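You operate a simulated robot arm through the tools that you are given. There is no shell and no other tool. Be economical: measure what you need, move in short steps, check, and stop when the job is done.

You run a simulated robot arm. Do the job below in one go: nothing can be reset, and whatever is moved stays where it is left.

TASK
Shut the bay's monitor down: tone off, level to LOW, volume off, then power off.

The check looks at the end state, three seconds after you hand in, the way a careful person would. Anything else that was tipped, shoved, dropped, spilled or broken makes it a failure.

THE ROBOT
A 6-joint arm with a two-finger parallel gripper, fixed in place. Base frame: the origin is at the foot of the arm, x ahead of it, y to its left, z up; the work surface is at about z = 700. Readings come in mm, degrees, newtons and seconds.
With the tool pointing down near the work surface it reaches from about 100 to 820 mm from the base axis. Its first joint turns from -115.0 to 115.0 degrees. Payload 4.2 kg.
The tool frame sits at the grasp point between the pads (the TCP): z along the fingers, y along the line on which they close. The tips reach 23 mm beyond it. Largest opening 94 mm; finger width 38, thickness 10; the body of the gripper, 54 by 96 mm, starts 39 mm behind the TCP.
Orientation is told as [roll, pitch, yaw] about the base's x, y, z axes, in that order, counted from this pose: with the fingers straight down and closing along the base's y, the tool's x points along the base's -x, its y along +y and its z along -z.

THE INTERFACE
- The arm moves only by the tool drive_tool. Its argument "series" is text: rows parted by semicolons, each of 6 numbers parted by spaces: the shift along the tool's x, y, z in units of 20 mm (1.0 is 20 mm), then the turn, a rotation vector about the tool's x, y, z in units of 8 degrees (1.0 is 8 degrees). In form: dx dy dz rx ry rz; .... A call has 1 to 10 rows; each row shifts and turns the commanded pose from where the row before left it, along the tool's axes as they then stand. "jaw" is the finger opening in mm, from 0 to 94, set as the call begins (left out, the last holds). A call with a number of a shift or a turn outside -1 to 1 is refused whole. Each row takes 0.2 s and may step no farther than 50 mm and 8.6 degrees from the row before; otherwise, or with a gripper value out of range, the whole call is refused. A pose out of reach is approached as far as the arm can. The call stops where the force on the tool passes 90 N (or 10 N more than at its start, if that is more) or the arm is blocked; 0.2 s more then pass. Each finger travels about 108 mm/s and halts on what it meets, pressing with about 30 N; the grip force reading is that of the motor and also rises with nothing between the fingers. The clock runs only during rows and for 0.2 s after the last one: add rows that do not move to give the fingers time. It gives the time, the measured TCP pose, the force on the tool (base axes), the opening and the grip force at its end, in the units of the frame above (readings bear some noise), with the torque about the TCP (base axes, N m) and any sound that the robot's microphone picked up.
- Cameras (640 x 400 px; columns grow to the right, rows downward): "scene" is fixed at [49.8, -499.5, 1449.3]; the picture's right is [-0.13, -0.99, 0.00], its down [-0.67, 0.09, -0.74] and it looks along [0.74, -0.10, -0.67] (base axes); focal length 335 px, centre (320, 200). "wrist" rides on the gripper at [86, 16, -74] in the tool frame; the picture's right is [-0.18, 0.98, 0.00], its down [-0.58, -0.11, -0.81] and it looks along [-0.79, -0.15, 0.59] (tool axes); focal length 243 px, centre (320, 200). There is no depth. A picture from a camera that has moved, and an enlarged one, comes with that camera's place and axes in the base frame and with its lens.
- grab_frame(camera): a new picture of that camera. It takes no simulated time.
- lift_body(by): slides the trunk up (or, below 0, down) by that many mm; the arm rides with it, the base frame stays. It gives what a move gives, with no picture.
- inspect(camera, box): a new picture of the part [left, top, right, bottom] of that camera's present view, enlarged. It takes no simulated time.
- job_done(): hands the job in; it is judged then, once.

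Work in short steps. Places have to be worked out from the pictures, the camera data and where the tool is seen: move nearer, look again, correct. Check each grasp and each placing, and mend what went wrong. You have 120 turns and 84 pictures in all, those below and enlarged ones among them. Open the gripper and draw the arm clear of the work before you hand the job in, unless the task says otherwise.

The tools are called after "Request:" as name(argument=value, ...) on one line, values as JSON. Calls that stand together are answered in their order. drive_tool: Moves the arm, as the interface text tells. Its arguments: {"type":"object","properties":{"series":{"type":"string"},"jaw":{"type":"number"}},"required":["series"]} The other tools are called the same way: lift_body (by) slides the trunk up or down; grab_frame (camera) takes a picture; inspect (camera, box) takes an enlarged picture of a part of a camera's view; job_done () hands the job in.

At the start:

```text
t: 0.0
tcp_pos: [468.2, -382.4, 1211.0]
tcp_rot: [-0.1, 0.0, 0.0]
contact_force: [-0.5, 0.4, -0.2]
moment: [0.04, 0.0, 0.01]
opening: 93.9
finger_force: 0.0
trunk travel left (down, up): [-800.0, 190.0]
```

scene: 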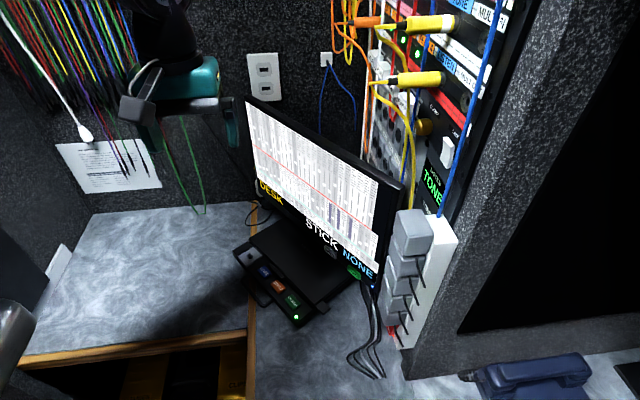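
wrist: 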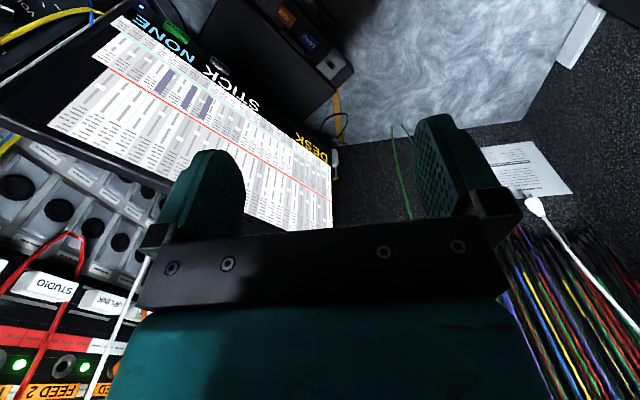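

The scene shows a monitor, a small black box with coloured items below it, and a rack at right with "TONE". I'll enlarge those regions first.

Request:
inspect(camera="scene", box=[220, 200, 400, 340])

Request:
inspect(camera="scene", box=[360, 0, 520, 220])

Request:
inspect(camera="scene", box=[340, 200, 640, 400])

```text
2.86 times, centred on (310, 270) of scene
camera zoom: at [49.8, -499.5, 1449.3], right [-0.13, -0.99, 0.0], down [-0.67, 0.09, -0.74], along [0.74, -0.1, -0.67], focal length 957 px, centre (349, 0)
```

zoom: 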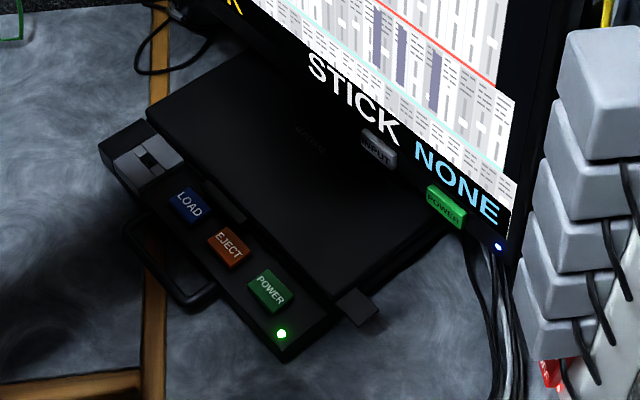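

```text
1.82 times, centred on (440, 110) of scene
camera zoom: at [49.8, -499.5, 1449.3], right [-0.13, -0.99, 0.0], down [-0.67, 0.09, -0.74], along [0.74, -0.1, -0.67], focal length 609 px, centre (102, 364)
```

zoom: 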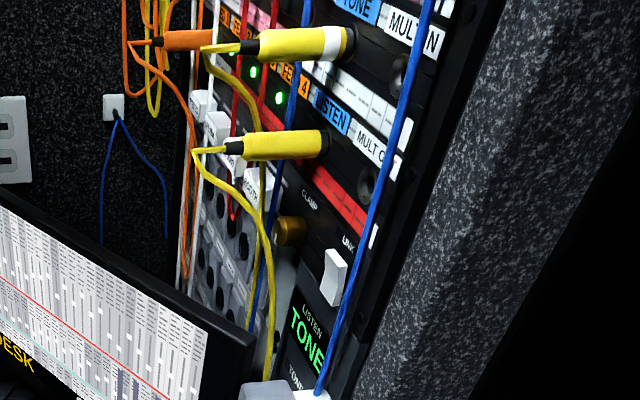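

```text
2.00 times, centred on (490, 300) of scene
camera zoom: at [49.8, -499.5, 1449.3], right [-0.13, -0.99, 0.0], down [-0.67, 0.09, -0.74], along [0.74, -0.1, -0.67], focal length 670 px, centre (-20, 0)
```

zoom: 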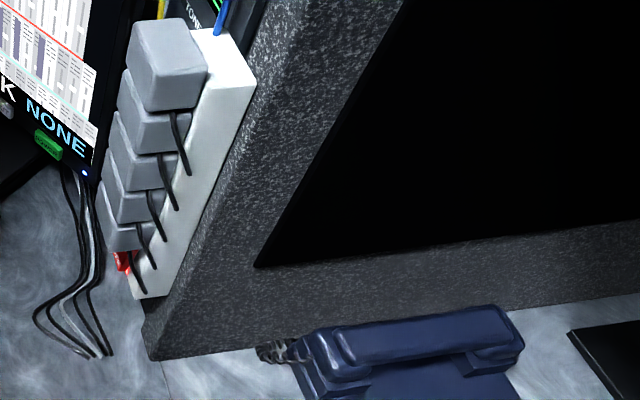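

The bay's monitor looks like the listening unit in the right rack ("LISTEN ... TONE"). I turn the wrist in place about 48° so its camera faces that rack.

Request:
drive_tool(series="0 0 0 0 0 1; 0 0 0 0 0 1; 0 0 0 0 0 1; 0 0 0 0 0 1; 0 0 0 0 0 1; 0 0 0 0 0 1", jaw=0)

Request:
grab_frame(camera="wrist")

```text
t: 1.4
tcp_pos: [466.4, -380.1, 1211.8]
tcp_rot: [0.0, 0.0, -48.2]
contact_force: [0.4, -0.2, 0.2]
moment: [0.0, 0.0, -0.01]
opening: 0.3
finger_force: 30.0
trunk travel left (down, up): [-800.0, 190.0]
```

```text
78 pictures are left
camera wrist: at [423.3, -304.8, 1286.4], right [0.86, 0.52, 0.0], down [0.31, -0.51, 0.81], along [0.42, -0.69, -0.59], focal length 243 px, centre (320, 200)
```

wrist: 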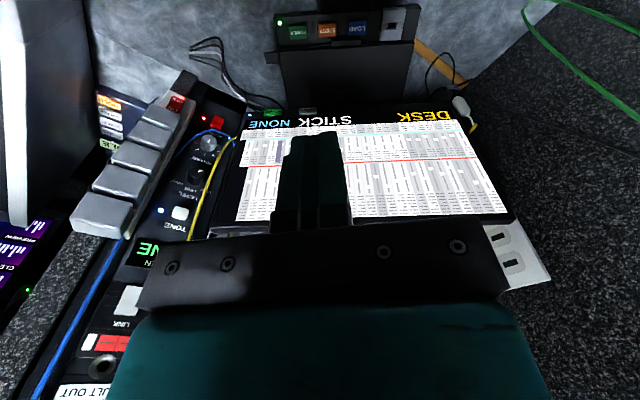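

The lower rack panel shows TONE key, LEVEL switch, a knob and a red switch. I enlarge it.

Request:
inspect(camera="wrist", box=[60, 60, 260, 300])

Request:
inspect(camera="wrist", box=[140, 80, 260, 240])

```text
1.67 times, centred on (160, 180) of wrist
camera zoom: at [423.3, -304.8, 1286.4], right [0.86, 0.52, 0.0], down [0.31, -0.51, 0.81], along [0.42, -0.69, -0.59], focal length 404 px, centre (587, 233)
```

zoom: 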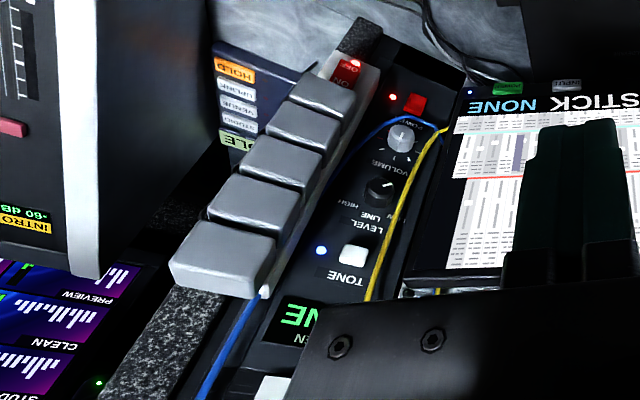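

```text
2.50 times, centred on (200, 160) of wrist
camera zoom: at [423.3, -304.8, 1286.4], right [0.86, 0.52, 0.0], down [0.31, -0.51, 0.81], along [0.42, -0.69, -0.59], focal length 606 px, centre (620, 300)
```

zoom: 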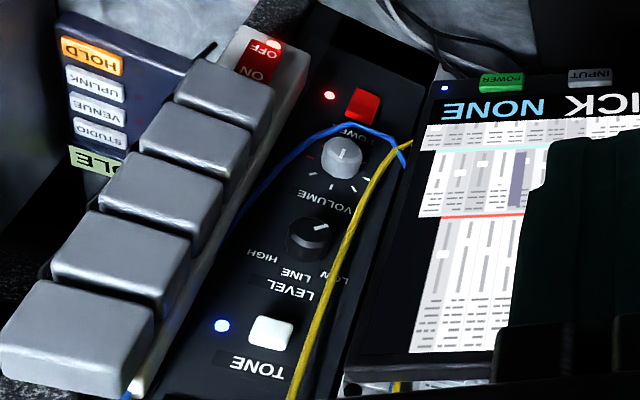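

TONE, LEVEL, VOLUME and POWER lie, by my triangulation, in a vertical column near x≈400, y≈-680, z≈1084/1007/924/856. I turn the tool to face the rack (-y): finish the yaw, then tilt.

Request:
drive_tool(series="0 0 0 0 0 1; 0 0 0 0 0 1; 0 0 0 0 0 1; 0 0 0 0 0 1; 0 0 0 0 0 1; 0 0 0 0 0 0.225; 0 0 0 0 -1 0; 0 0 0 0 -1 0; 0 0 0 0 -1 0; 0 0 0 0 -1 0")

Request:
grab_frame(camera="wrist")

Request:
grab_frame(camera="scene")

```text
t: 3.6
tcp_pos: [468.1, -380.3, 1211.9]
tcp_rot: [0.1, -32.2, -89.9]
contact_force: [-0.3, 0.5, 0.1]
moment: [0.01, -0.03, 0.01]
opening: 0.0
finger_force: 29.6
trunk travel left (down, up): [-800.0, 190.0]
```

```text
75 pictures are left
camera wrist: at [484.7, -267.7, 1229.4], right [0.98, -0.15, 0.1], down [-0.11, -0.06, 0.99], along [-0.15, -0.99, -0.08], focal length 243 px, centre (320, 200)
```

wrist: 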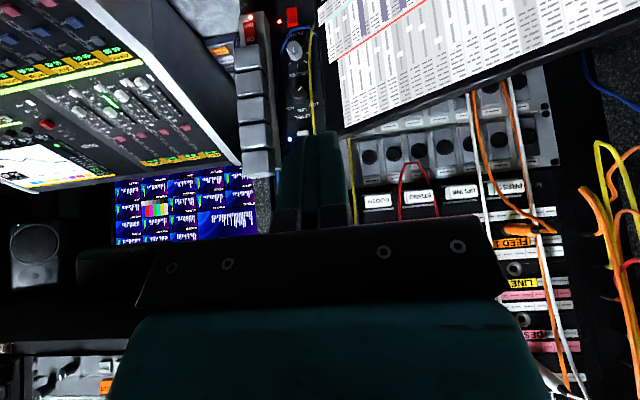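

```text
74 pictures are left
```

scene: 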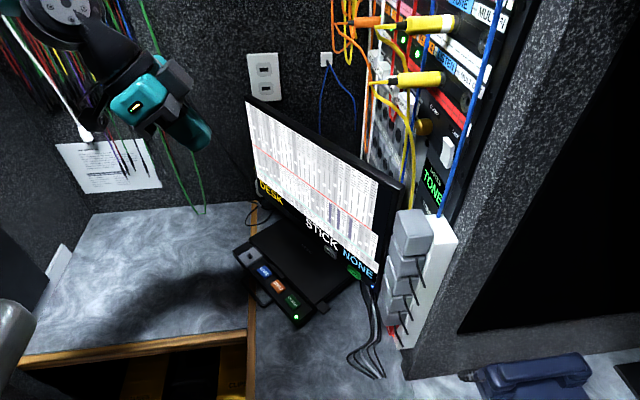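

Now the camera faces the rack squarely. I enlarge the panel column.

Request:
inspect(camera="wrist", box=[200, 0, 380, 150])

```text
2.67 times, centred on (290, 75) of wrist
camera zoom: at [484.7, -267.7, 1229.4], right [0.98, -0.15, 0.1], down [-0.11, -0.06, 0.99], along [-0.15, -0.99, -0.08], focal length 647 px, centre (400, 533)
```

zoom: 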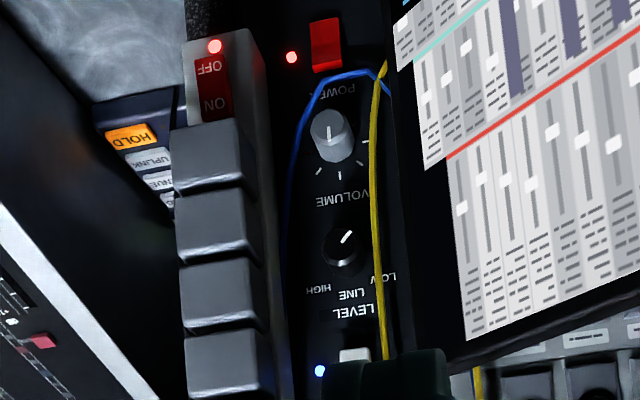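

The panel column sits near x≈398, y≈-706: TONE z≈1071, LEVEL z≈986, VOLUME z≈900, POWER z≈831; monitor edge is at x≥458. I move closer in free space to view the details.

Request:
drive_tool(series="0 -0.425 1 0 0 0; 0 -0.425 1 0 0 0; 0 -0.425 1 0 0 0; 0 -0.425 1 0 0 0; 0 -0.425 1 0 0 0; 0 -0.425 1 0 0 0; 0 -0.425 1 0 0 0; 0 -0.425 1 0 0 0; 0 -0.425 1 0 0 0; 0 -0.425 1 0 0 0")

Request:
grab_frame(camera="wrist")

```text
t: 5.8
tcp_pos: [383.4, -487.7, 1040.4]
tcp_rot: [0.0, -32.0, -89.8]
contact_force: [0.8, 0.6, -0.2]
moment: [0.02, -0.01, -0.02]
opening: 0.0
finger_force: 29.4
trunk travel left (down, up): [-800.0, 190.0]
```

```text
72 pictures are left
camera wrist: at [400.0, -373.2, 1058.8], right [0.98, -0.15, 0.1], down [-0.11, -0.07, 0.99], along [-0.15, -0.99, -0.08], focal length 243 px, centre (320, 200)
```

wrist: 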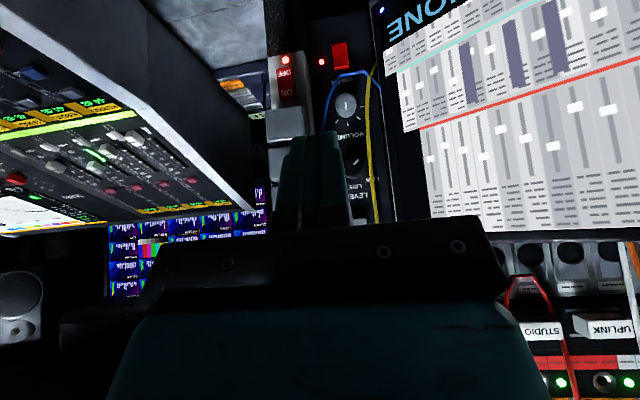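

The fingers block the view, so I open them and continue lower.

Request:
drive_tool(series="0 0 1 0 0 0; 0 0 1 0 0 0; 0 0 1 0 0 0; 0 0 1 0 0 0", jaw=92)

Request:
grab_frame(camera="wrist")

Request:
inspect(camera="wrist", box=[240, 30, 400, 150])

```text
t: 6.8
tcp_pos: [382.8, -528.1, 973.1]
tcp_rot: [0.1, -32.0, -89.8]
contact_force: [0.1, -0.3, 0.2]
moment: [-0.01, 0.0, 0.03]
opening: 92.3
finger_force: 0.1
trunk travel left (down, up): [-800.0, 190.0]
```

```text
71 pictures are left
camera wrist: at [399.6, -415.5, 990.9], right [0.98, -0.15, 0.1], down [-0.11, -0.07, 0.99], along [-0.15, -0.99, -0.08], focal length 243 px, centre (320, 200)
```

wrist: 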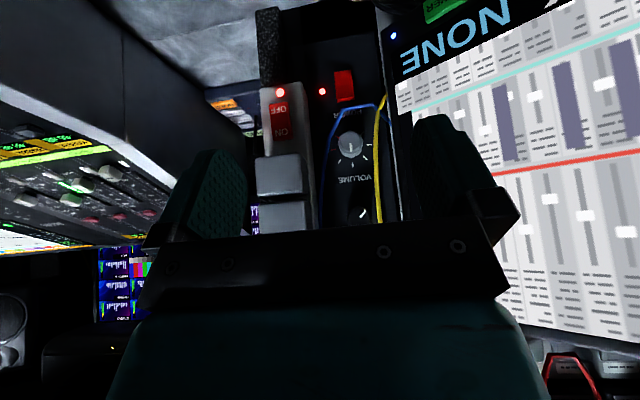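

```text
3.33 times, centred on (320, 90) of wrist
camera zoom: at [399.6, -415.5, 990.9], right [0.98, -0.15, 0.1], down [-0.11, -0.07, 0.99], along [-0.15, -0.99, -0.08], focal length 809 px, centre (320, 567)
```

zoom: 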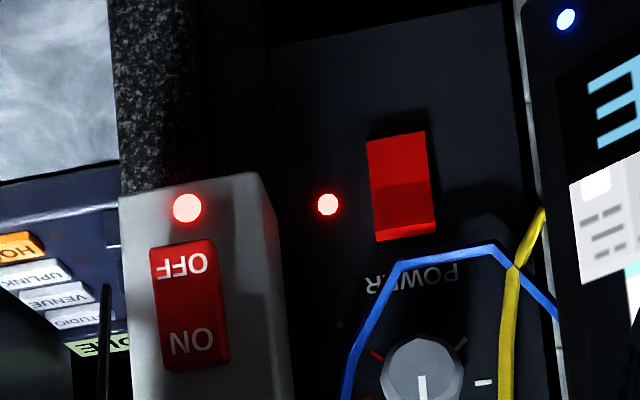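

POWER is a rocker, VOLUME points straight up (red max mark lower right, min lower left), cables run beside the knobs and plugs stand at x≲350. I'll bring the tool horizontal and roll it 90° so the slim side fits the gap and the camera looks from +x.

Request:
drive_tool(series="0 0 0 0 -1 0; 0 0 0 0 -1 0; 0 0 0 0 -1 0; 0 0 0 0 -1 0; 0 0 0 0 -1 0; 0 0 0 0 -1 0; 0 0 0 0 -1 0; 0 0 0 0 -0.25 0; 0 0 0 0 0 1; 0 0 0 0 0 1", jaw=50)

Request:
drive_tool(series="0 0 0 0 0 1; 0 0 0 0 0 1; 0 0 0 0 0 1; 0 0 0 0 0 1; 0 0 0 0 0 1; 0 0 0 0 0 1; 0 0 0 0 0 1; 0 0 0 0 0 1; 0 0 0 0 0 1; 0 0 0 0 0 0.25")

Request:
grab_frame(camera="wrist")

```text
t: 9.0
tcp_pos: [449.5, -633.1, 990.6]
tcp_rot: [89.3, -73.9, -179.2]
contact_force: [-3.7, 9.6, -9.2]
moment: [0.31, 0.38, 0.28]
opening: 46.9
finger_force: 0.0
out of reach, approached as far as the arm can: row 5, 6, 7, 8
trunk travel left (down, up): [-800.0, 190.0]
```

```text
t: 11.2
tcp_pos: [449.7, -633.1, 991.3]
tcp_rot: [89.9, 0.1, -179.9]
contact_force: [0.4, 0.0, -0.5]
moment: [0.05, -0.04, -0.03]
opening: 50.0
finger_force: 0.0
trunk travel left (down, up): [-800.0, 190.0]
```

```text
69 pictures are left
camera wrist: at [536.7, -557.8, 1008.3], right [-0.19, 0.0, 0.98], down [-0.58, 0.81, -0.11], along [-0.79, -0.59, -0.15], focal length 243 px, centre (320, 200)
```

wrist: 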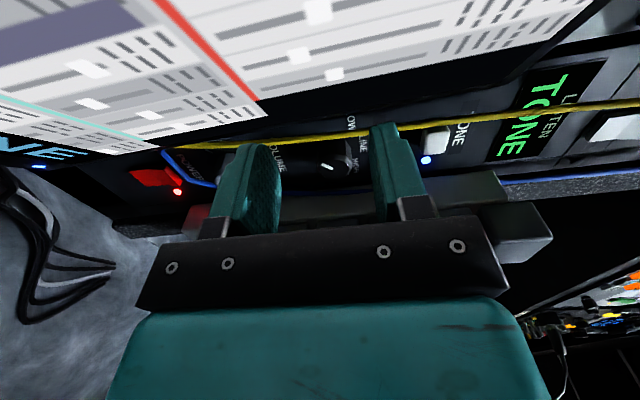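

The arm drifted while out of reach mid-turn, with a brief ~13 N reading; now it is force-free at (450,-633,991). I check the scene for any displacement.

Request:
grab_frame(camera="scene")

Request:
inspect(camera="wrist", box=[120, 80, 480, 260])

```text
68 pictures are left
```

scene: 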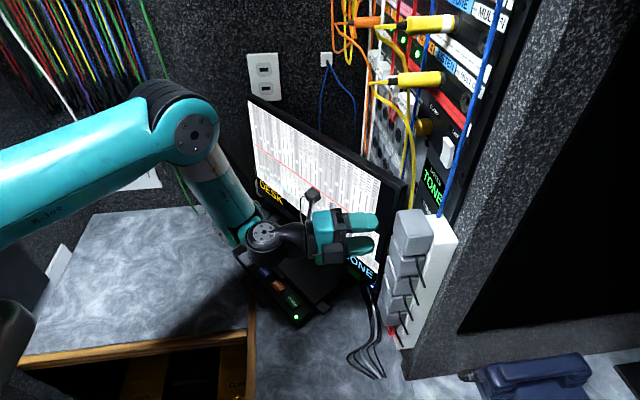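

```text
1.78 times, centred on (300, 170) of wrist
camera zoom: at [536.7, -557.8, 1008.3], right [-0.19, 0.0, 0.98], down [-0.58, 0.81, -0.11], along [-0.79, -0.59, -0.15], focal length 431 px, centre (356, 253)
```

zoom: 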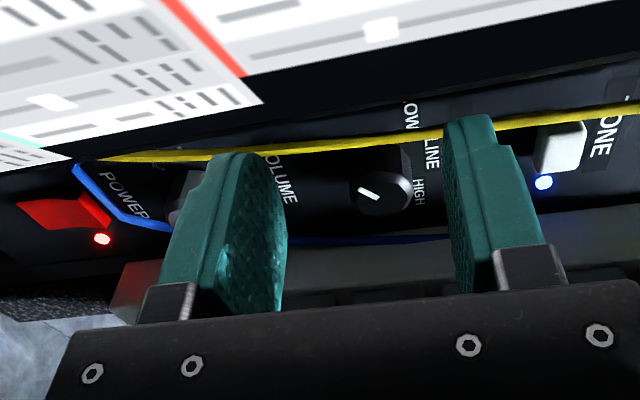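

Nothing has moved. Triangulated: LEVEL cap (400,-693,993), VOLUME ≈(400,-688,913), POWER (400,-707,829), TONE (400,-705,1072), yellow cable x≈424,y≈-698. I centre the tool on the LEVEL knob for a closer look.

Request:
drive_tool(series="-0.83 0 0 0 0 0; -0.83 0 0 0 0 0; -0.83 0 0 0 0 0; 0 0 0 0 0 0", jaw=80)

Request:
grab_frame(camera="wrist")

Request:
inspect(camera="wrist", box=[220, 60, 400, 180])

```text
t: 12.2
tcp_pos: [405.0, -650.1, 992.9]
tcp_rot: [89.8, 0.1, -179.8]
contact_force: [-0.6, 0.0, 1.0]
moment: [-0.02, 0.0, 0.0]
opening: 80.1
finger_force: 0.0
out of reach, approached as far as the arm can: row 1, 2, 3
trunk travel left (down, up): [-800.0, 190.0]
```

```text
66 pictures are left
camera wrist: at [492.9, -575.2, 1010.1], right [-0.19, 0.0, 0.98], down [-0.58, 0.8, -0.11], along [-0.79, -0.59, -0.15], focal length 243 px, centre (320, 200)
```

wrist: 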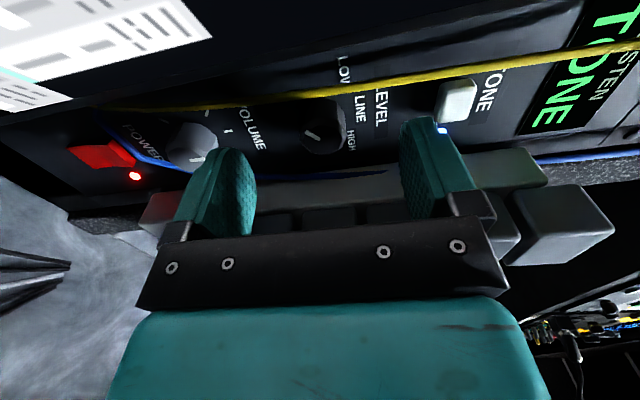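

```text
3.33 times, centred on (310, 120) of wrist
camera zoom: at [492.9, -575.2, 1010.1], right [-0.19, 0.0, 0.98], down [-0.58, 0.8, -0.11], along [-0.79, -0.59, -0.15], focal length 809 px, centre (353, 467)
```

zoom: 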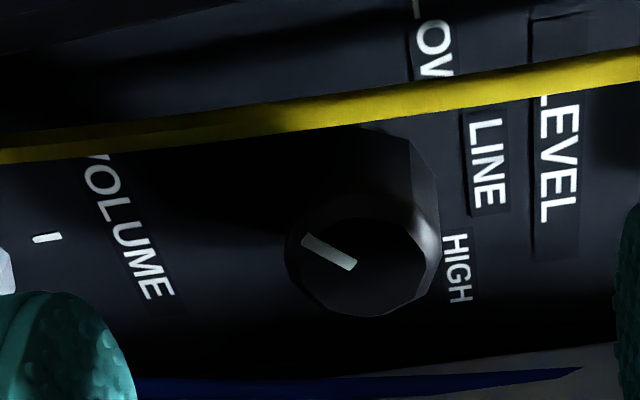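

The marks read: LEVEL pointer on the cap sits toward lower-left, LOW upper-left, HIGH upper-right; I'll settle that by feel later. First TONE: close the fingers and ride the trunk up 79 mm to the button height.

Request:
drive_tool(series="0 0 0 0 0 0; 0 0 0 0 0 0; 0 0 0 0 0 0", jaw=0)

Request:
lift_body(by=79)

Request:
drive_tool(series="-0.5 0 0.75 0 0 0; 0 0 0 0 0 0")

Request:
grab_frame(camera="wrist")

```text
t: 13.0
tcp_pos: [407.2, -649.7, 991.5]
tcp_rot: [89.8, 0.1, -179.7]
contact_force: [0.4, -0.3, 0.2]
moment: [-0.01, -0.02, 0.0]
opening: 0.0
finger_force: 30.2
trunk travel left (down, up): [-800.0, 190.0]
```

```text
t: 14.2
tcp_pos: [406.5, -649.2, 1071.9]
tcp_rot: [89.8, 0.1, -179.9]
contact_force: [-0.4, 0.0, 0.6]
moment: [-0.01, 0.01, 0.0]
opening: 0.0
finger_force: 30.4
trunk travel left (down, up): [-879.0, 111.0]
```

```text
t: 14.8
tcp_pos: [396.3, -665.9, 1071.2]
tcp_rot: [89.8, 0.1, -179.8]
contact_force: [-0.2, 0.0, -0.8]
moment: [-0.01, -0.03, -0.02]
opening: 0.0
finger_force: 29.7
trunk travel left (down, up): [-879.0, 111.0]
```

```text
64 pictures are left
camera wrist: at [483.1, -590.3, 1089.1], right [-0.19, 0.0, 0.98], down [-0.58, 0.8, -0.11], along [-0.79, -0.59, -0.15], focal length 243 px, centre (320, 200)
```

wrist: 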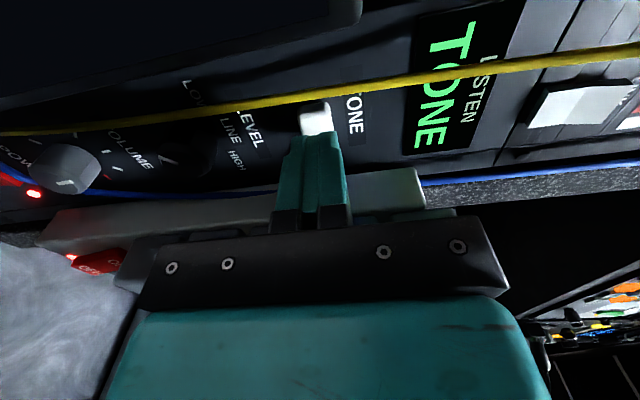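

Finger tips line up with the TONE button (tips y≈-689). I press in small steps.

Request:
drive_tool(series="0 0.05 0.2 0 0 0; 0 0.05 0.2 0 0 0; 0 0 0.15 0 0 0; 0 0 0 0 0 0")

Request:
inspect(camera="wrist", box=[220, 40, 420, 180])

```text
t: 15.8
tcp_pos: [395.2, -676.1, 1073.6]
tcp_rot: [89.7, 0.1, -180.0]
contact_force: [-0.7, -0.2, -1.3]
moment: [0.01, 0.02, -0.04]
opening: 0.1
finger_force: 29.9
trunk travel left (down, up): [-879.0, 111.0]
```

```text
2.86 times, centred on (320, 110) of wrist
camera zoom: at [482.9, -601.3, 1091.2], right [-0.19, 0.0, 0.98], down [-0.58, 0.81, -0.11], along [-0.79, -0.59, -0.15], focal length 693 px, centre (320, 457)
```

zoom: 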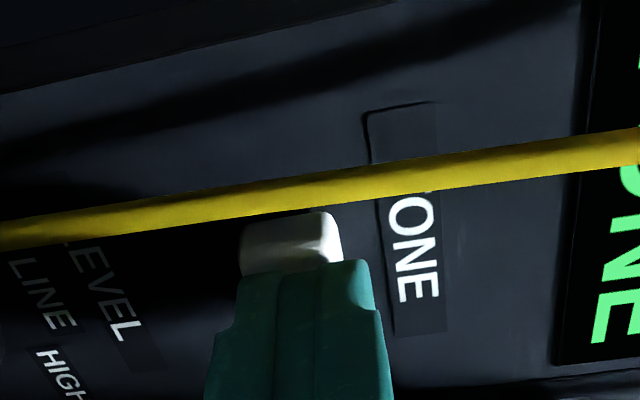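

No contact yet with tips at -699; I continue in 2 mm steps.

Request:
drive_tool(series="0 -0.05 0.1 0 0 0; 0 0 0.1 0 0 0; 0 0 0.1 0 0 0; 0 0 0 0 0 0")

Request:
inspect(camera="wrist", box=[220, 40, 420, 180])

```text
t: 16.8
tcp_pos: [396.4, -682.1, 1071.6]
tcp_rot: [89.8, 0.1, -179.8]
contact_force: [-0.4, 5.4, 1.0]
moment: [-0.04, 0.03, -0.02]
opening: 0.3
finger_force: 30.3
trunk travel left (down, up): [-879.0, 111.0]
heard: click
```

```text
2.86 times, centred on (320, 110) of wrist
camera zoom: at [483.2, -606.9, 1089.9], right [-0.19, 0.0, 0.98], down [-0.58, 0.81, -0.11], along [-0.79, -0.59, -0.15], focal length 693 px, centre (320, 457)
```

zoom: 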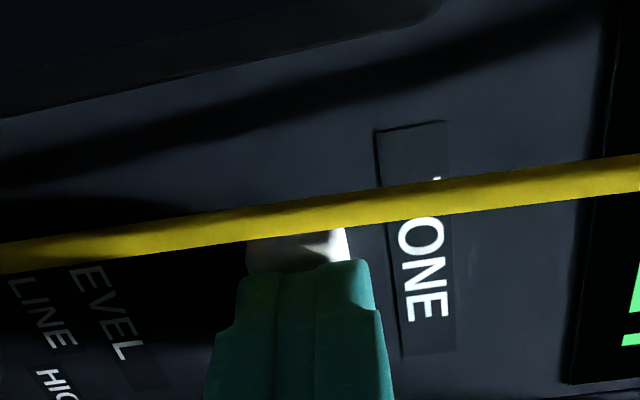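

Click heard. I back off 30 mm and check the TONE lamp and display.

Request:
drive_tool(series="0 0 -0.5 0 0 0; 0 0 -0.5 0 0 0; 0 0 -0.5 0 0 0; 0 0 0 0 0 0")

Request:
grab_frame(camera="wrist")

```text
t: 17.8
tcp_pos: [397.1, -652.4, 1072.1]
tcp_rot: [89.7, -0.1, -179.9]
contact_force: [0.4, -0.5, -0.8]
moment: [0.01, -0.01, 0.0]
opening: 0.2
finger_force: 30.3
trunk travel left (down, up): [-879.0, 111.0]
```

```text
61 pictures are left
camera wrist: at [483.6, -577.9, 1089.9], right [-0.18, -0.01, 0.98], down [-0.58, 0.81, -0.1], along [-0.79, -0.59, -0.15], focal length 243 px, centre (320, 200)
```

wrist: 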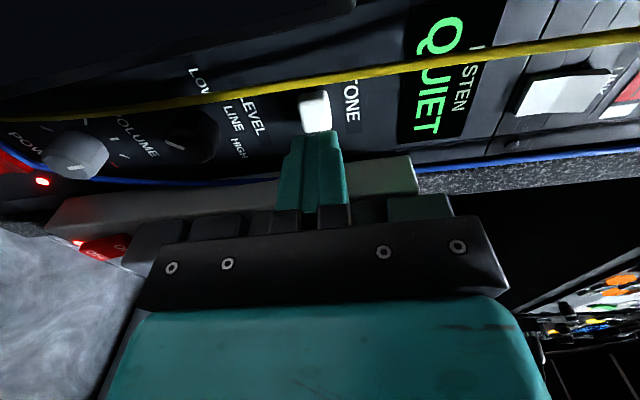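

The display now reads QUIET: tone is off. I lower the trunk back to LEVEL height with the jaw open 45.

Request:
lift_body(by=-78.5)

Request:
drive_tool(series="0.2 0 0 0 0 0; 0 0 0 0 0 0; 0 0 0 0 0 0", jaw=50)

Request:
grab_frame(camera="wrist")

Request:
inspect(camera="wrist", box=[240, 70, 400, 180])

```text
t: 18.9
tcp_pos: [396.8, -653.1, 994.4]
tcp_rot: [89.7, -0.1, -179.9]
contact_force: [-0.3, 0.7, 0.0]
moment: [0.01, 0.04, -0.02]
opening: 0.0
finger_force: 29.4
trunk travel left (down, up): [-800.0, 190.0]
```

```text
t: 19.7
tcp_pos: [399.6, -654.4, 994.8]
tcp_rot: [89.7, 0.0, -179.9]
contact_force: [-0.1, -0.3, -0.2]
moment: [-0.01, 0.02, -0.01]
opening: 49.9
finger_force: 0.0
trunk travel left (down, up): [-800.0, 190.0]
```

```text
60 pictures are left
camera wrist: at [487.6, -578.2, 1011.6], right [-0.18, -0.01, 0.98], down [-0.58, 0.81, -0.1], along [-0.79, -0.59, -0.15], focal length 243 px, centre (320, 200)
```

wrist: 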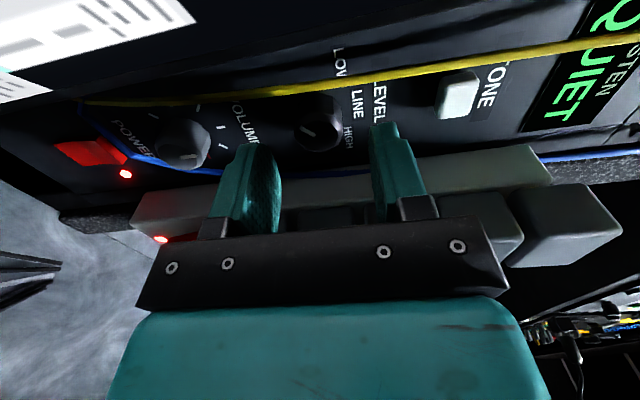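

```text
3.64 times, centred on (320, 125) of wrist
camera zoom: at [487.6, -578.2, 1011.6], right [-0.18, -0.01, 0.98], down [-0.58, 0.81, -0.1], along [-0.79, -0.59, -0.15], focal length 882 px, centre (320, 473)
```

zoom: 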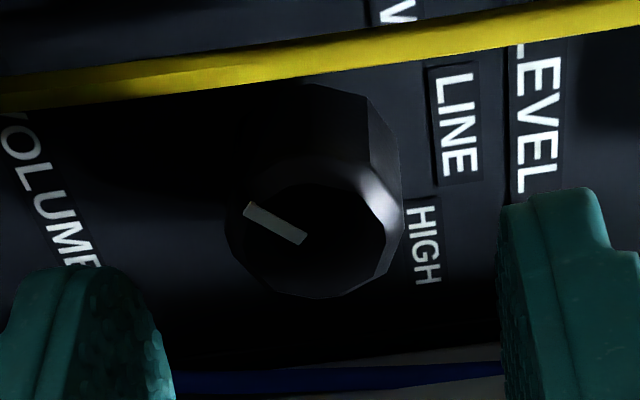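

Knob axis ≈(398,·,993), well centred between the fingers. I advance 23 mm so the pads straddle it.

Request:
drive_tool(series="0 -0.05 0.4 0 0 0; 0 0 0.4 0 0 0; 0 0 0.35 0 0 0; 0 0 0 0 0 0")

Request:
inspect(camera="wrist", box=[200, 60, 440, 220])

```text
t: 20.7
tcp_pos: [400.4, -675.8, 992.6]
tcp_rot: [89.8, 0.1, -179.9]
contact_force: [-0.4, -0.1, -0.5]
moment: [0.0, -0.01, -0.01]
opening: 50.0
finger_force: 0.0
trunk travel left (down, up): [-800.0, 190.0]
```

```text
2.50 times, centred on (320, 140) of wrist
camera zoom: at [487.7, -600.9, 1010.5], right [-0.18, -0.01, 0.98], down [-0.58, 0.81, -0.1], along [-0.79, -0.59, -0.15], focal length 606 px, centre (320, 350)
```

zoom: 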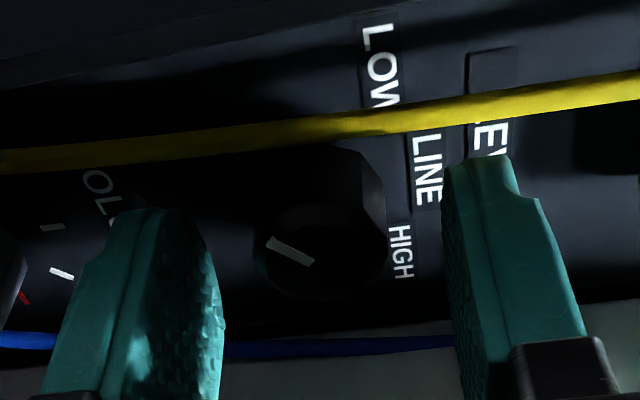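

Tips flank the knob. I go 4 mm deeper and close on it.

Request:
drive_tool(series="0 0 0.2 0 0 0; 0 0 0 0 0 0")

Request:
drive_tool(series="0 0 0 0 0 0; 0 0 0 0 0 0; 0 0 0 0 0 0", jaw=10)

Request:
inspect(camera="wrist", box=[200, 60, 440, 220])

```text
t: 21.3
tcp_pos: [400.3, -680.3, 992.3]
tcp_rot: [89.7, -0.1, -180.0]
contact_force: [0.5, -0.3, 0.5]
moment: [-0.01, 0.02, 0.01]
opening: 49.9
finger_force: 0.0
trunk travel left (down, up): [-800.0, 190.0]
```

```text
t: 22.1
tcp_pos: [399.2, -679.2, 993.0]
tcp_rot: [89.7, -0.1, -179.9]
contact_force: [-0.1, -1.4, 0.1]
moment: [-0.38, 0.0, 0.01]
opening: 26.9
finger_force: 44.7
trunk travel left (down, up): [-800.0, 190.0]
```

```text
2.50 times, centred on (320, 140) of wrist
camera zoom: at [487.5, -604.7, 1010.4], right [-0.18, -0.01, 0.98], down [-0.58, 0.81, -0.1], along [-0.79, -0.59, -0.15], focal length 606 px, centre (320, 350)
```

zoom: 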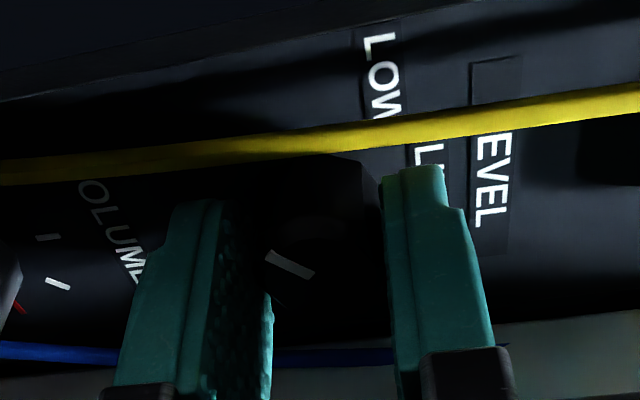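

Gripped (26.9 mm). I test-turn a small amount counter-clockwise (toward LOW if it stands at HIGH) and feel the torque.

Request:
drive_tool(series="0 0 0 0 0 -1; 0 0 0 0 0 0")

```text
t: 22.7
tcp_pos: [400.2, -679.4, 993.3]
tcp_rot: [89.7, -8.0, -179.9]
contact_force: [1.3, 2.1, -1.0]
moment: [-0.47, 0.0, -1.08]
opening: 27.1
finger_force: 44.8
trunk travel left (down, up): [-800.0, 190.0]
```

Request:
drive_tool(series="0 0 0 0 0 -1; 0 0 0 0 0 -1; 0 0 0 0 0 0")

Request:
inspect(camera="wrist", box=[200, 60, 440, 220])

```text
t: 23.5
tcp_pos: [400.4, -679.8, 993.5]
tcp_rot: [89.6, -24.1, -179.7]
contact_force: [-2.0, 5.4, -2.4]
moment: [-0.59, 0.02, -0.93]
opening: 27.0
finger_force: 44.7
trunk travel left (down, up): [-800.0, 190.0]
```

```text
2.50 times, centred on (320, 140) of wrist
camera zoom: at [486.5, -604.6, 973.5], right [0.23, -0.01, 0.97], down [-0.58, 0.8, 0.14], along [-0.78, -0.59, 0.19], focal length 606 px, centre (320, 350)
```

zoom: 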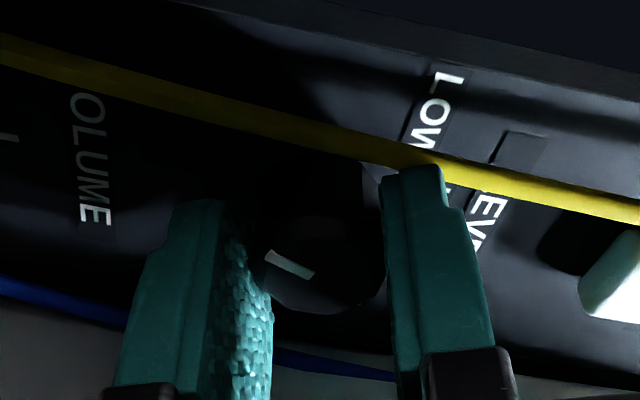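

The knob follows freely (mark turns with the fingers), so it was not at a CCW stop. I continue, listening for detents.

Request:
drive_tool(series="0 0 0 0 0 -1; 0 0 0 0 0 -1; 0 0 0 0 0 0")

Request:
drive_tool(series="0 0 0 0 0 -1; 0 0 0 0 0 0; 0 0 0 0 0 0")

Request:
grab_frame(camera="wrist")

```text
t: 24.3
tcp_pos: [402.1, -680.0, 990.9]
tcp_rot: [89.5, -39.9, -179.2]
contact_force: [11.9, 0.3, -19.1]
moment: [-0.96, -2.24, -1.99]
opening: 26.7
finger_force: 44.7
trunk travel left (down, up): [-800.0, 190.0]
```

```text
t: 25.1
tcp_pos: [404.6, -678.7, 987.3]
tcp_rot: [88.7, -47.7, -178.6]
contact_force: [33.6, 2.6, -42.3]
moment: [-1.11, -2.44, -4.07]
opening: 26.7
finger_force: 44.9
trunk travel left (down, up): [-800.0, 190.0]
```

```text
55 pictures are left
camera wrist: at [475.0, -603.7, 936.8], right [0.6, -0.01, 0.8], down [-0.48, 0.8, 0.37], along [-0.64, -0.6, 0.48], focal length 243 px, centre (320, 200)
```

wrist: 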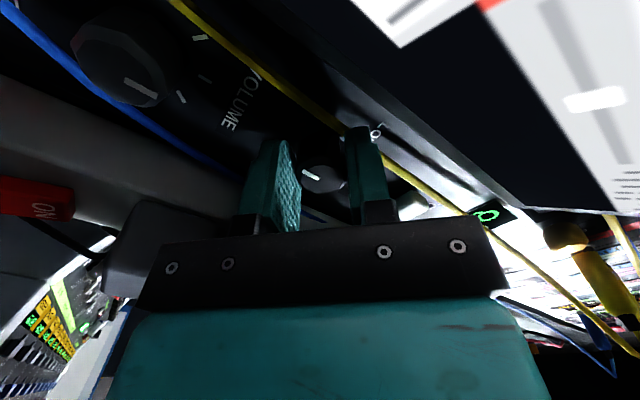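

Force climbed (54 N, 2.4 N m about the knob axis), so the knob met a stop or the hand met something. I ease back 12° before releasing.

Request:
drive_tool(series="0 0 0 0 0 0.75; 0 0 0 0 0 0")

Request:
drive_tool(series="0 0 0 0 0 0; 0 0 0 0 0 0", jaw=50)

Request:
grab_frame(camera="wrist")

Request:
grab_frame(camera="scene")

```text
t: 25.7
tcp_pos: [403.0, -679.6, 989.6]
tcp_rot: [89.2, -42.0, -179.1]
contact_force: [25.7, 5.5, -29.9]
moment: [0.95, -0.02, 0.09]
opening: 27.0
finger_force: 45.0
trunk travel left (down, up): [-800.0, 190.0]
```

```text
t: 26.3
tcp_pos: [404.0, -681.7, 994.5]
tcp_rot: [90.1, -42.1, -179.8]
contact_force: [30.7, -8.9, 5.0]
moment: [0.11, -0.26, -0.81]
opening: 50.1
finger_force: 0.1
trunk travel left (down, up): [-800.0, 190.0]
```

```text
54 pictures are left
camera wrist: at [478.7, -606.0, 950.7], right [0.52, 0.0, 0.85], down [-0.51, 0.8, 0.31], along [-0.68, -0.59, 0.42], focal length 243 px, centre (320, 200)
```

wrist: 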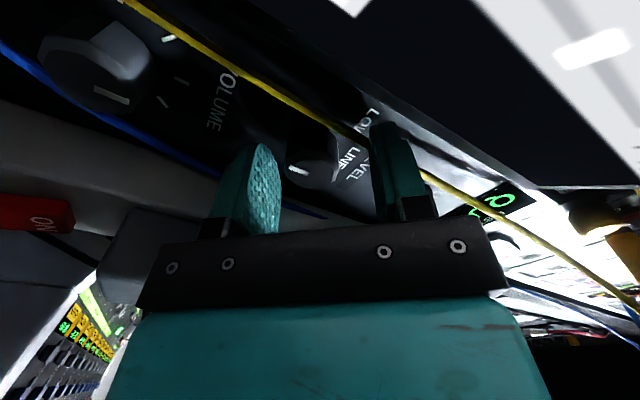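

```text
53 pictures are left
```

scene: 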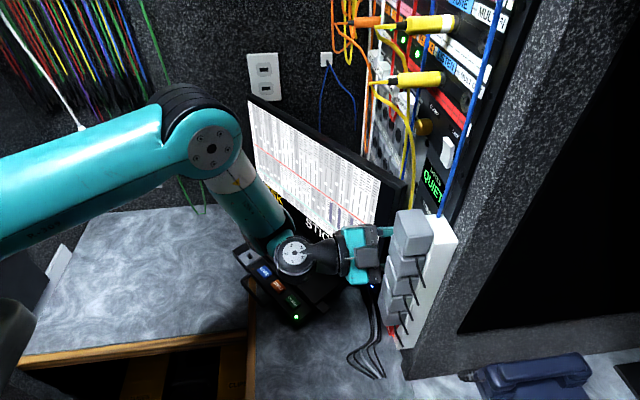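

The hand's lower edge rests on a plug (30 N in +x). I roll back upright first, then retreat and look.

Request:
drive_tool(series="0.15 0.1 0 0 0 1; 0 0 0 0 0 1; 0 0 0 0 0 1; 0 0 0 0 0 1; 0 0 0 0 0 1; 0 0 0 0 0 0.25; 0 0 -0.6 0 0 0; 0 0 -0.6 0 0 0")

Request:
grab_frame(camera="wrist")

Request:
inspect(camera="wrist", box=[240, 70, 400, 180])

```text
t: 28.1
tcp_pos: [404.2, -655.8, 992.1]
tcp_rot: [89.7, 0.0, -179.9]
contact_force: [-0.2, -0.4, 0.4]
moment: [0.03, -0.02, -0.03]
opening: 50.2
finger_force: 0.0
trunk travel left (down, up): [-800.0, 190.0]
```

```text
52 pictures are left
camera wrist: at [491.1, -580.8, 1009.7], right [-0.18, -0.01, 0.98], down [-0.58, 0.81, -0.1], along [-0.79, -0.59, -0.15], focal length 243 px, centre (320, 200)
```

wrist: 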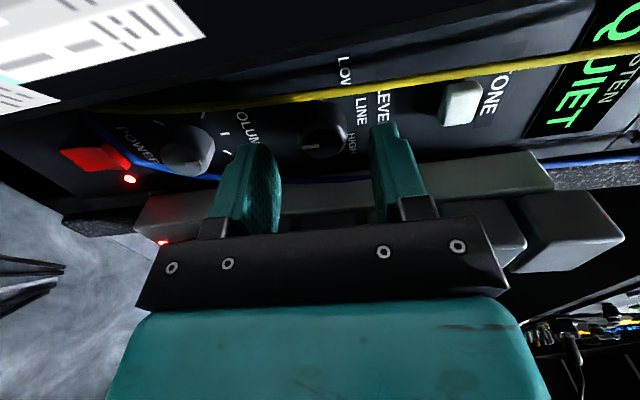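

```text
3.64 times, centred on (320, 125) of wrist
camera zoom: at [491.1, -580.8, 1009.7], right [-0.18, -0.01, 0.98], down [-0.58, 0.81, -0.1], along [-0.79, -0.59, -0.15], focal length 882 px, centre (320, 473)
```

zoom: 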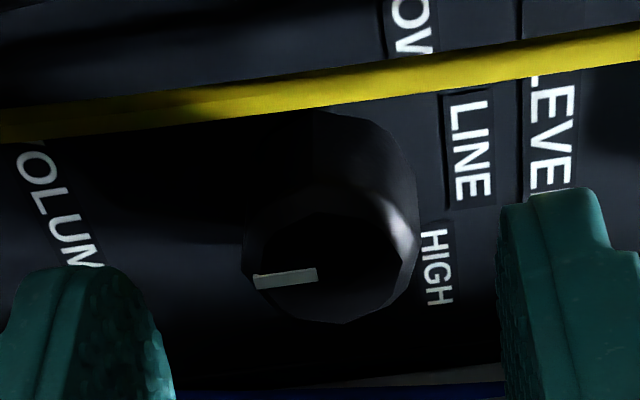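

The mark moved 45° (from 7:30 to 6:00), consistent with detents where the mark is opposite the label: HIGH→LINE. I need one more 45° counter-clockwise stroke, starting from a +28° roll so the hand clears the plugs.

Request:
drive_tool(series="-0.2 0.05 0.4 0 0 0; 0 0 0.4 0 0 0; 0 0 0.4 0 0 0; 0 0 0 0 0 1; 0 0 0 0 0 1; 0 0 0 0 0 1; 0 0 0 0 0 0.5; 0 0 0 0 0 0", jaw=42)

Request:
inspect(camera="wrist", box=[200, 60, 440, 220])

```text
t: 29.5
tcp_pos: [404.6, -687.5, 991.9]
tcp_rot: [88.7, 18.4, -179.8]
contact_force: [-0.9, 94.3, 19.0]
moment: [-2.95, -0.26, -1.41]
opening: 49.2
finger_force: 7.7
out of reach, approached as far as the arm can: row 5, 6
trunk travel left (down, up): [-800.0, 190.0]
stopped in row 6: the force on the tool passed its limit at 121 N (the readings are from after the stop); the commanded pose is now the measured one
```

```text
2.50 times, centred on (320, 140) of wrist
camera zoom: at [482.1, -614.1, 1037.1], right [-0.49, -0.02, 0.87], down [-0.52, 0.81, -0.27], along [-0.7, -0.59, -0.4], focal length 606 px, centre (320, 350)
```

zoom: 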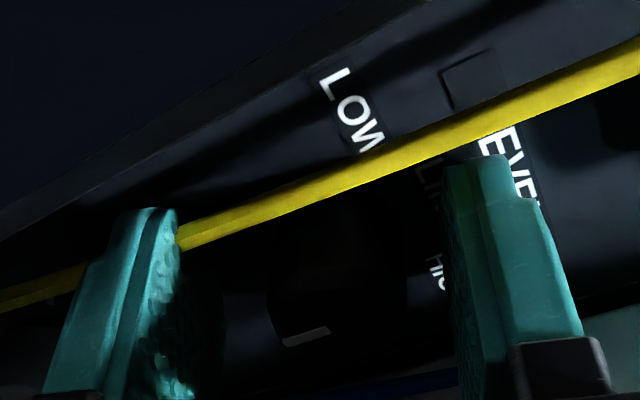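

The CW roll is out of reach and the arm slid deeper, pressing the panel. I back straight off now.

Request:
drive_tool(series="0 0 -0.5 0 0 0; 0 0 -0.5 0 0 0; 0 0 -0.5 0 0 0; 0 0 0 0 0 0")

Request:
grab_frame(camera="wrist")

Request:
grab_frame(camera="scene")

```text
t: 30.5
tcp_pos: [404.0, -688.7, 992.5]
tcp_rot: [88.6, 18.6, 179.9]
contact_force: [3.4, 91.1, 18.0]
moment: [-3.13, 0.84, -0.26]
opening: 47.6
finger_force: 6.4
out of reach, approached as far as the arm can: row 1, 2, 3
trunk travel left (down, up): [-800.0, 190.0]
```

```text
49 pictures are left
camera wrist: at [482.1, -614.4, 1038.2], right [-0.49, -0.02, 0.87], down [-0.52, 0.81, -0.27], along [-0.7, -0.59, -0.41], focal length 243 px, centre (320, 200)
```

wrist: 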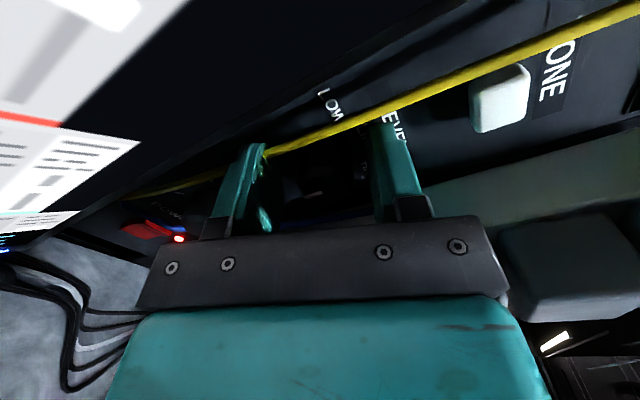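

```text
48 pictures are left
```

scene: 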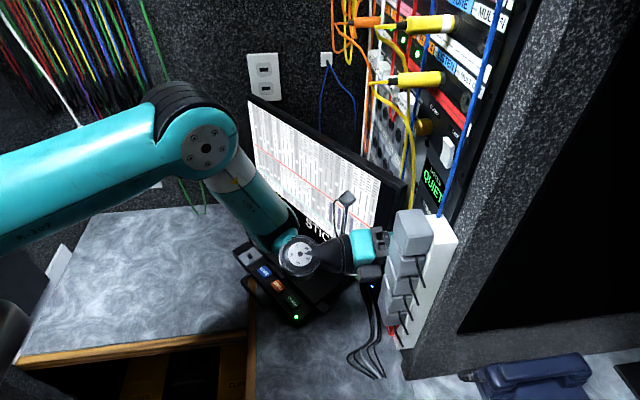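

The reach limit is in the roll; I unroll while backing off together.

Request:
drive_tool(series="0 0 -0.3 0 0 -1; 0 0 -0.3 0 0 -1; 0 0 -0.4 0 0 -0.4; 0 0 -0.5 0 0 0; 0 0 -0.3 0 0 0; 0 0 0 0 0 0")

Request:
inspect(camera="wrist", box=[100, 70, 480, 250])

```text
t: 31.9
tcp_pos: [403.4, -658.3, 991.2]
tcp_rot: [88.7, -0.3, -179.9]
contact_force: [0.0, -0.8, 0.0]
moment: [0.02, 0.01, 0.01]
opening: 41.9
finger_force: 0.1
trunk travel left (down, up): [-800.0, 190.0]
```

```text
1.68 times, centred on (290, 160) of wrist
camera zoom: at [490.9, -583.2, 1009.0], right [-0.18, -0.02, 0.98], down [-0.58, 0.81, -0.09], along [-0.79, -0.59, -0.16], focal length 409 px, centre (370, 267)
```

zoom: 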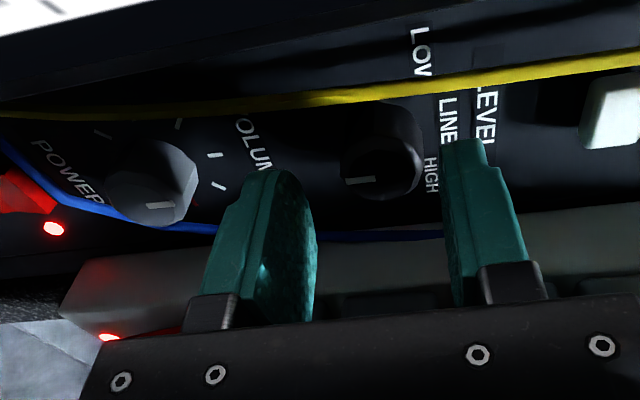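

Everything is intact; LEVEL stays at its new position. I re-grip upright, no clockwise roll, and try a further CCW stroke of ~32° with force checks.

Request:
drive_tool(series="-0.18 0.08 0.4 0 0 0; 0 0 0.4 0 0 0; 0 0 0.25 0 0 0; 0 0 0 0 0 0")

Request:
drive_tool(series="0 0 0 0 0 0; 0 0 0 0 0 0; 0 0 0 0 0 0", jaw=10)

Request:
drive_tool(series="0 0 0 0 0 -1; 0 0 0 0 0 0")

Request:
drive_tool(series="0 0 0 0 0 -1; 0 0 0 0 0 0")

Request:
inspect(camera="wrist", box=[200, 60, 440, 220])

```text
t: 32.9
tcp_pos: [399.4, -679.0, 992.6]
tcp_rot: [88.7, -0.3, -179.9]
contact_force: [-0.3, -0.1, 0.9]
moment: [-0.02, -0.02, 0.0]
opening: 42.0
finger_force: 0.0
trunk travel left (down, up): [-800.0, 190.0]
```

```text
t: 33.7
tcp_pos: [400.0, -678.7, 993.2]
tcp_rot: [88.7, -0.3, -179.9]
contact_force: [0.1, -4.7, 12.0]
moment: [-0.88, 0.02, -0.23]
opening: 27.6
finger_force: 44.9
trunk travel left (down, up): [-800.0, 190.0]
```

```text
t: 34.3
tcp_pos: [398.0, -679.3, 992.6]
tcp_rot: [88.8, -8.4, -179.8]
contact_force: [-4.9, -5.4, 16.2]
moment: [-0.97, -0.26, -0.38]
opening: 27.8
finger_force: 45.0
trunk travel left (down, up): [-800.0, 190.0]
```

```text
t: 34.9
tcp_pos: [401.2, -679.2, 991.5]
tcp_rot: [88.7, -16.3, -179.5]
contact_force: [-0.3, -6.6, 20.8]
moment: [-0.97, -0.54, -0.13]
opening: 27.0
finger_force: 45.1
trunk travel left (down, up): [-800.0, 190.0]
```

```text
2.50 times, centred on (320, 140) of wrist
camera zoom: at [488.5, -603.7, 986.7], right [0.1, -0.02, 0.99], down [-0.59, 0.8, 0.08], along [-0.8, -0.6, 0.07], focal length 606 px, centre (320, 350)
```

zoom: 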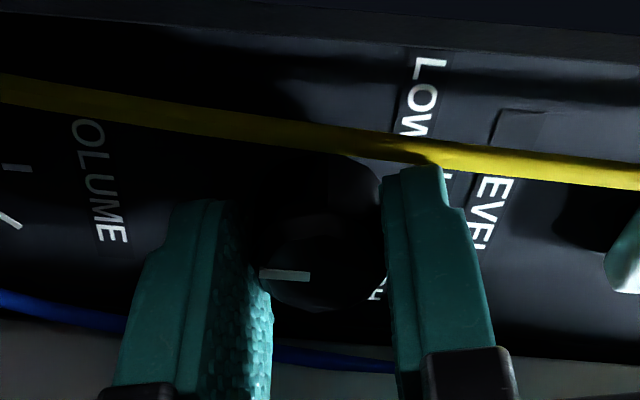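

The mark stayed at 6:00 while the fingers slipped round, so there may be a stop or a stiff detent here. I continue to -30° watching torque and mark.

Request:
drive_tool(series="0 0 0 0 0 -1; 0 0 0 0 0 0")

Request:
drive_tool(series="0 0 0 0 0 -0.8; 0 0 0 0 0 0")

Request:
inspect(camera="wrist", box=[200, 60, 440, 220])

```text
t: 35.5
tcp_pos: [399.8, -677.6, 992.7]
tcp_rot: [88.7, -24.3, -179.4]
contact_force: [1.3, -5.0, 21.9]
moment: [-1.02, -0.54, 0.15]
opening: 27.5
finger_force: 44.9
trunk travel left (down, up): [-800.0, 190.0]
```

```text
t: 36.1
tcp_pos: [401.0, -678.9, 993.4]
tcp_rot: [88.6, -30.9, -179.1]
contact_force: [3.7, -2.0, 23.1]
moment: [-0.95, -0.4, 0.29]
opening: 27.5
finger_force: 44.9
trunk travel left (down, up): [-800.0, 190.0]
```

```text
2.50 times, centred on (320, 140) of wrist
camera zoom: at [483.6, -602.8, 965.0], right [0.34, -0.02, 0.94], down [-0.56, 0.8, 0.22], along [-0.75, -0.6, 0.27], focal length 606 px, centre (320, 350)
```

zoom: 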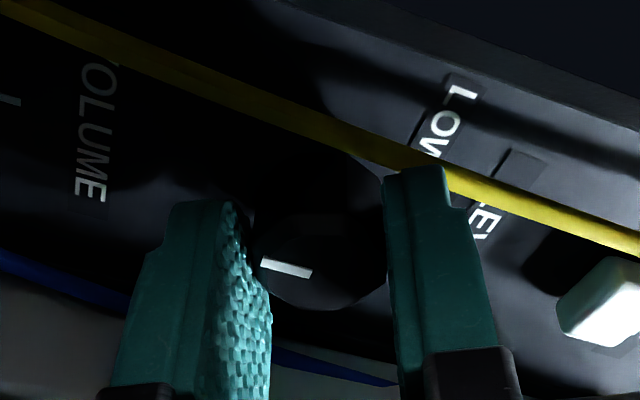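

The knob stays at the mark-down position: a genuine CCW stop. Now I test clockwise from here and watch how the mark follows.

Request:
drive_tool(series="0 0 0 0 0 1; 0 0 0 0 0 1; 0 0 0 0 0 0")

Request:
drive_tool(series="0 0 0 0 0 1; 0 0 0 0 0 0.8; 0 0 0 0 0 0")

Request:
inspect(camera="wrist", box=[200, 60, 440, 220])

```text
t: 36.9
tcp_pos: [401.4, -679.0, 993.0]
tcp_rot: [88.7, -14.6, -179.4]
contact_force: [7.6, -2.7, 23.6]
moment: [-0.81, 0.02, 0.98]
opening: 27.6
finger_force: 44.7
trunk travel left (down, up): [-800.0, 190.0]
```

```text
t: 37.7
tcp_pos: [400.8, -678.4, 992.7]
tcp_rot: [88.7, -0.2, -179.8]
contact_force: [9.2, -2.3, 22.5]
moment: [-1.03, 0.0, 0.81]
opening: 27.5
finger_force: 45.6
trunk travel left (down, up): [-800.0, 190.0]
```

```text
2.50 times, centred on (320, 140) of wrist
camera zoom: at [487.6, -603.7, 1011.5], right [-0.18, -0.02, 0.98], down [-0.58, 0.81, -0.09], along [-0.79, -0.59, -0.16], focal length 606 px, centre (320, 350)
```

zoom: 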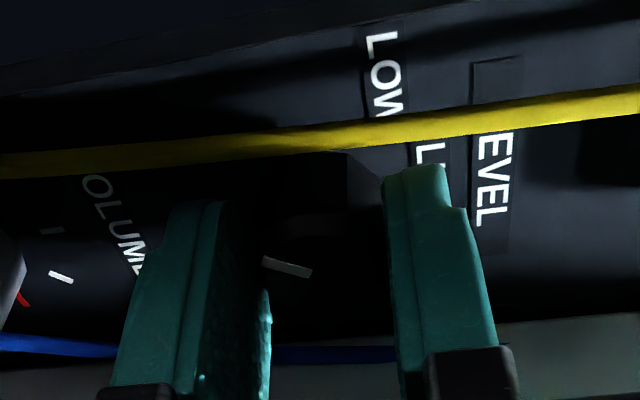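

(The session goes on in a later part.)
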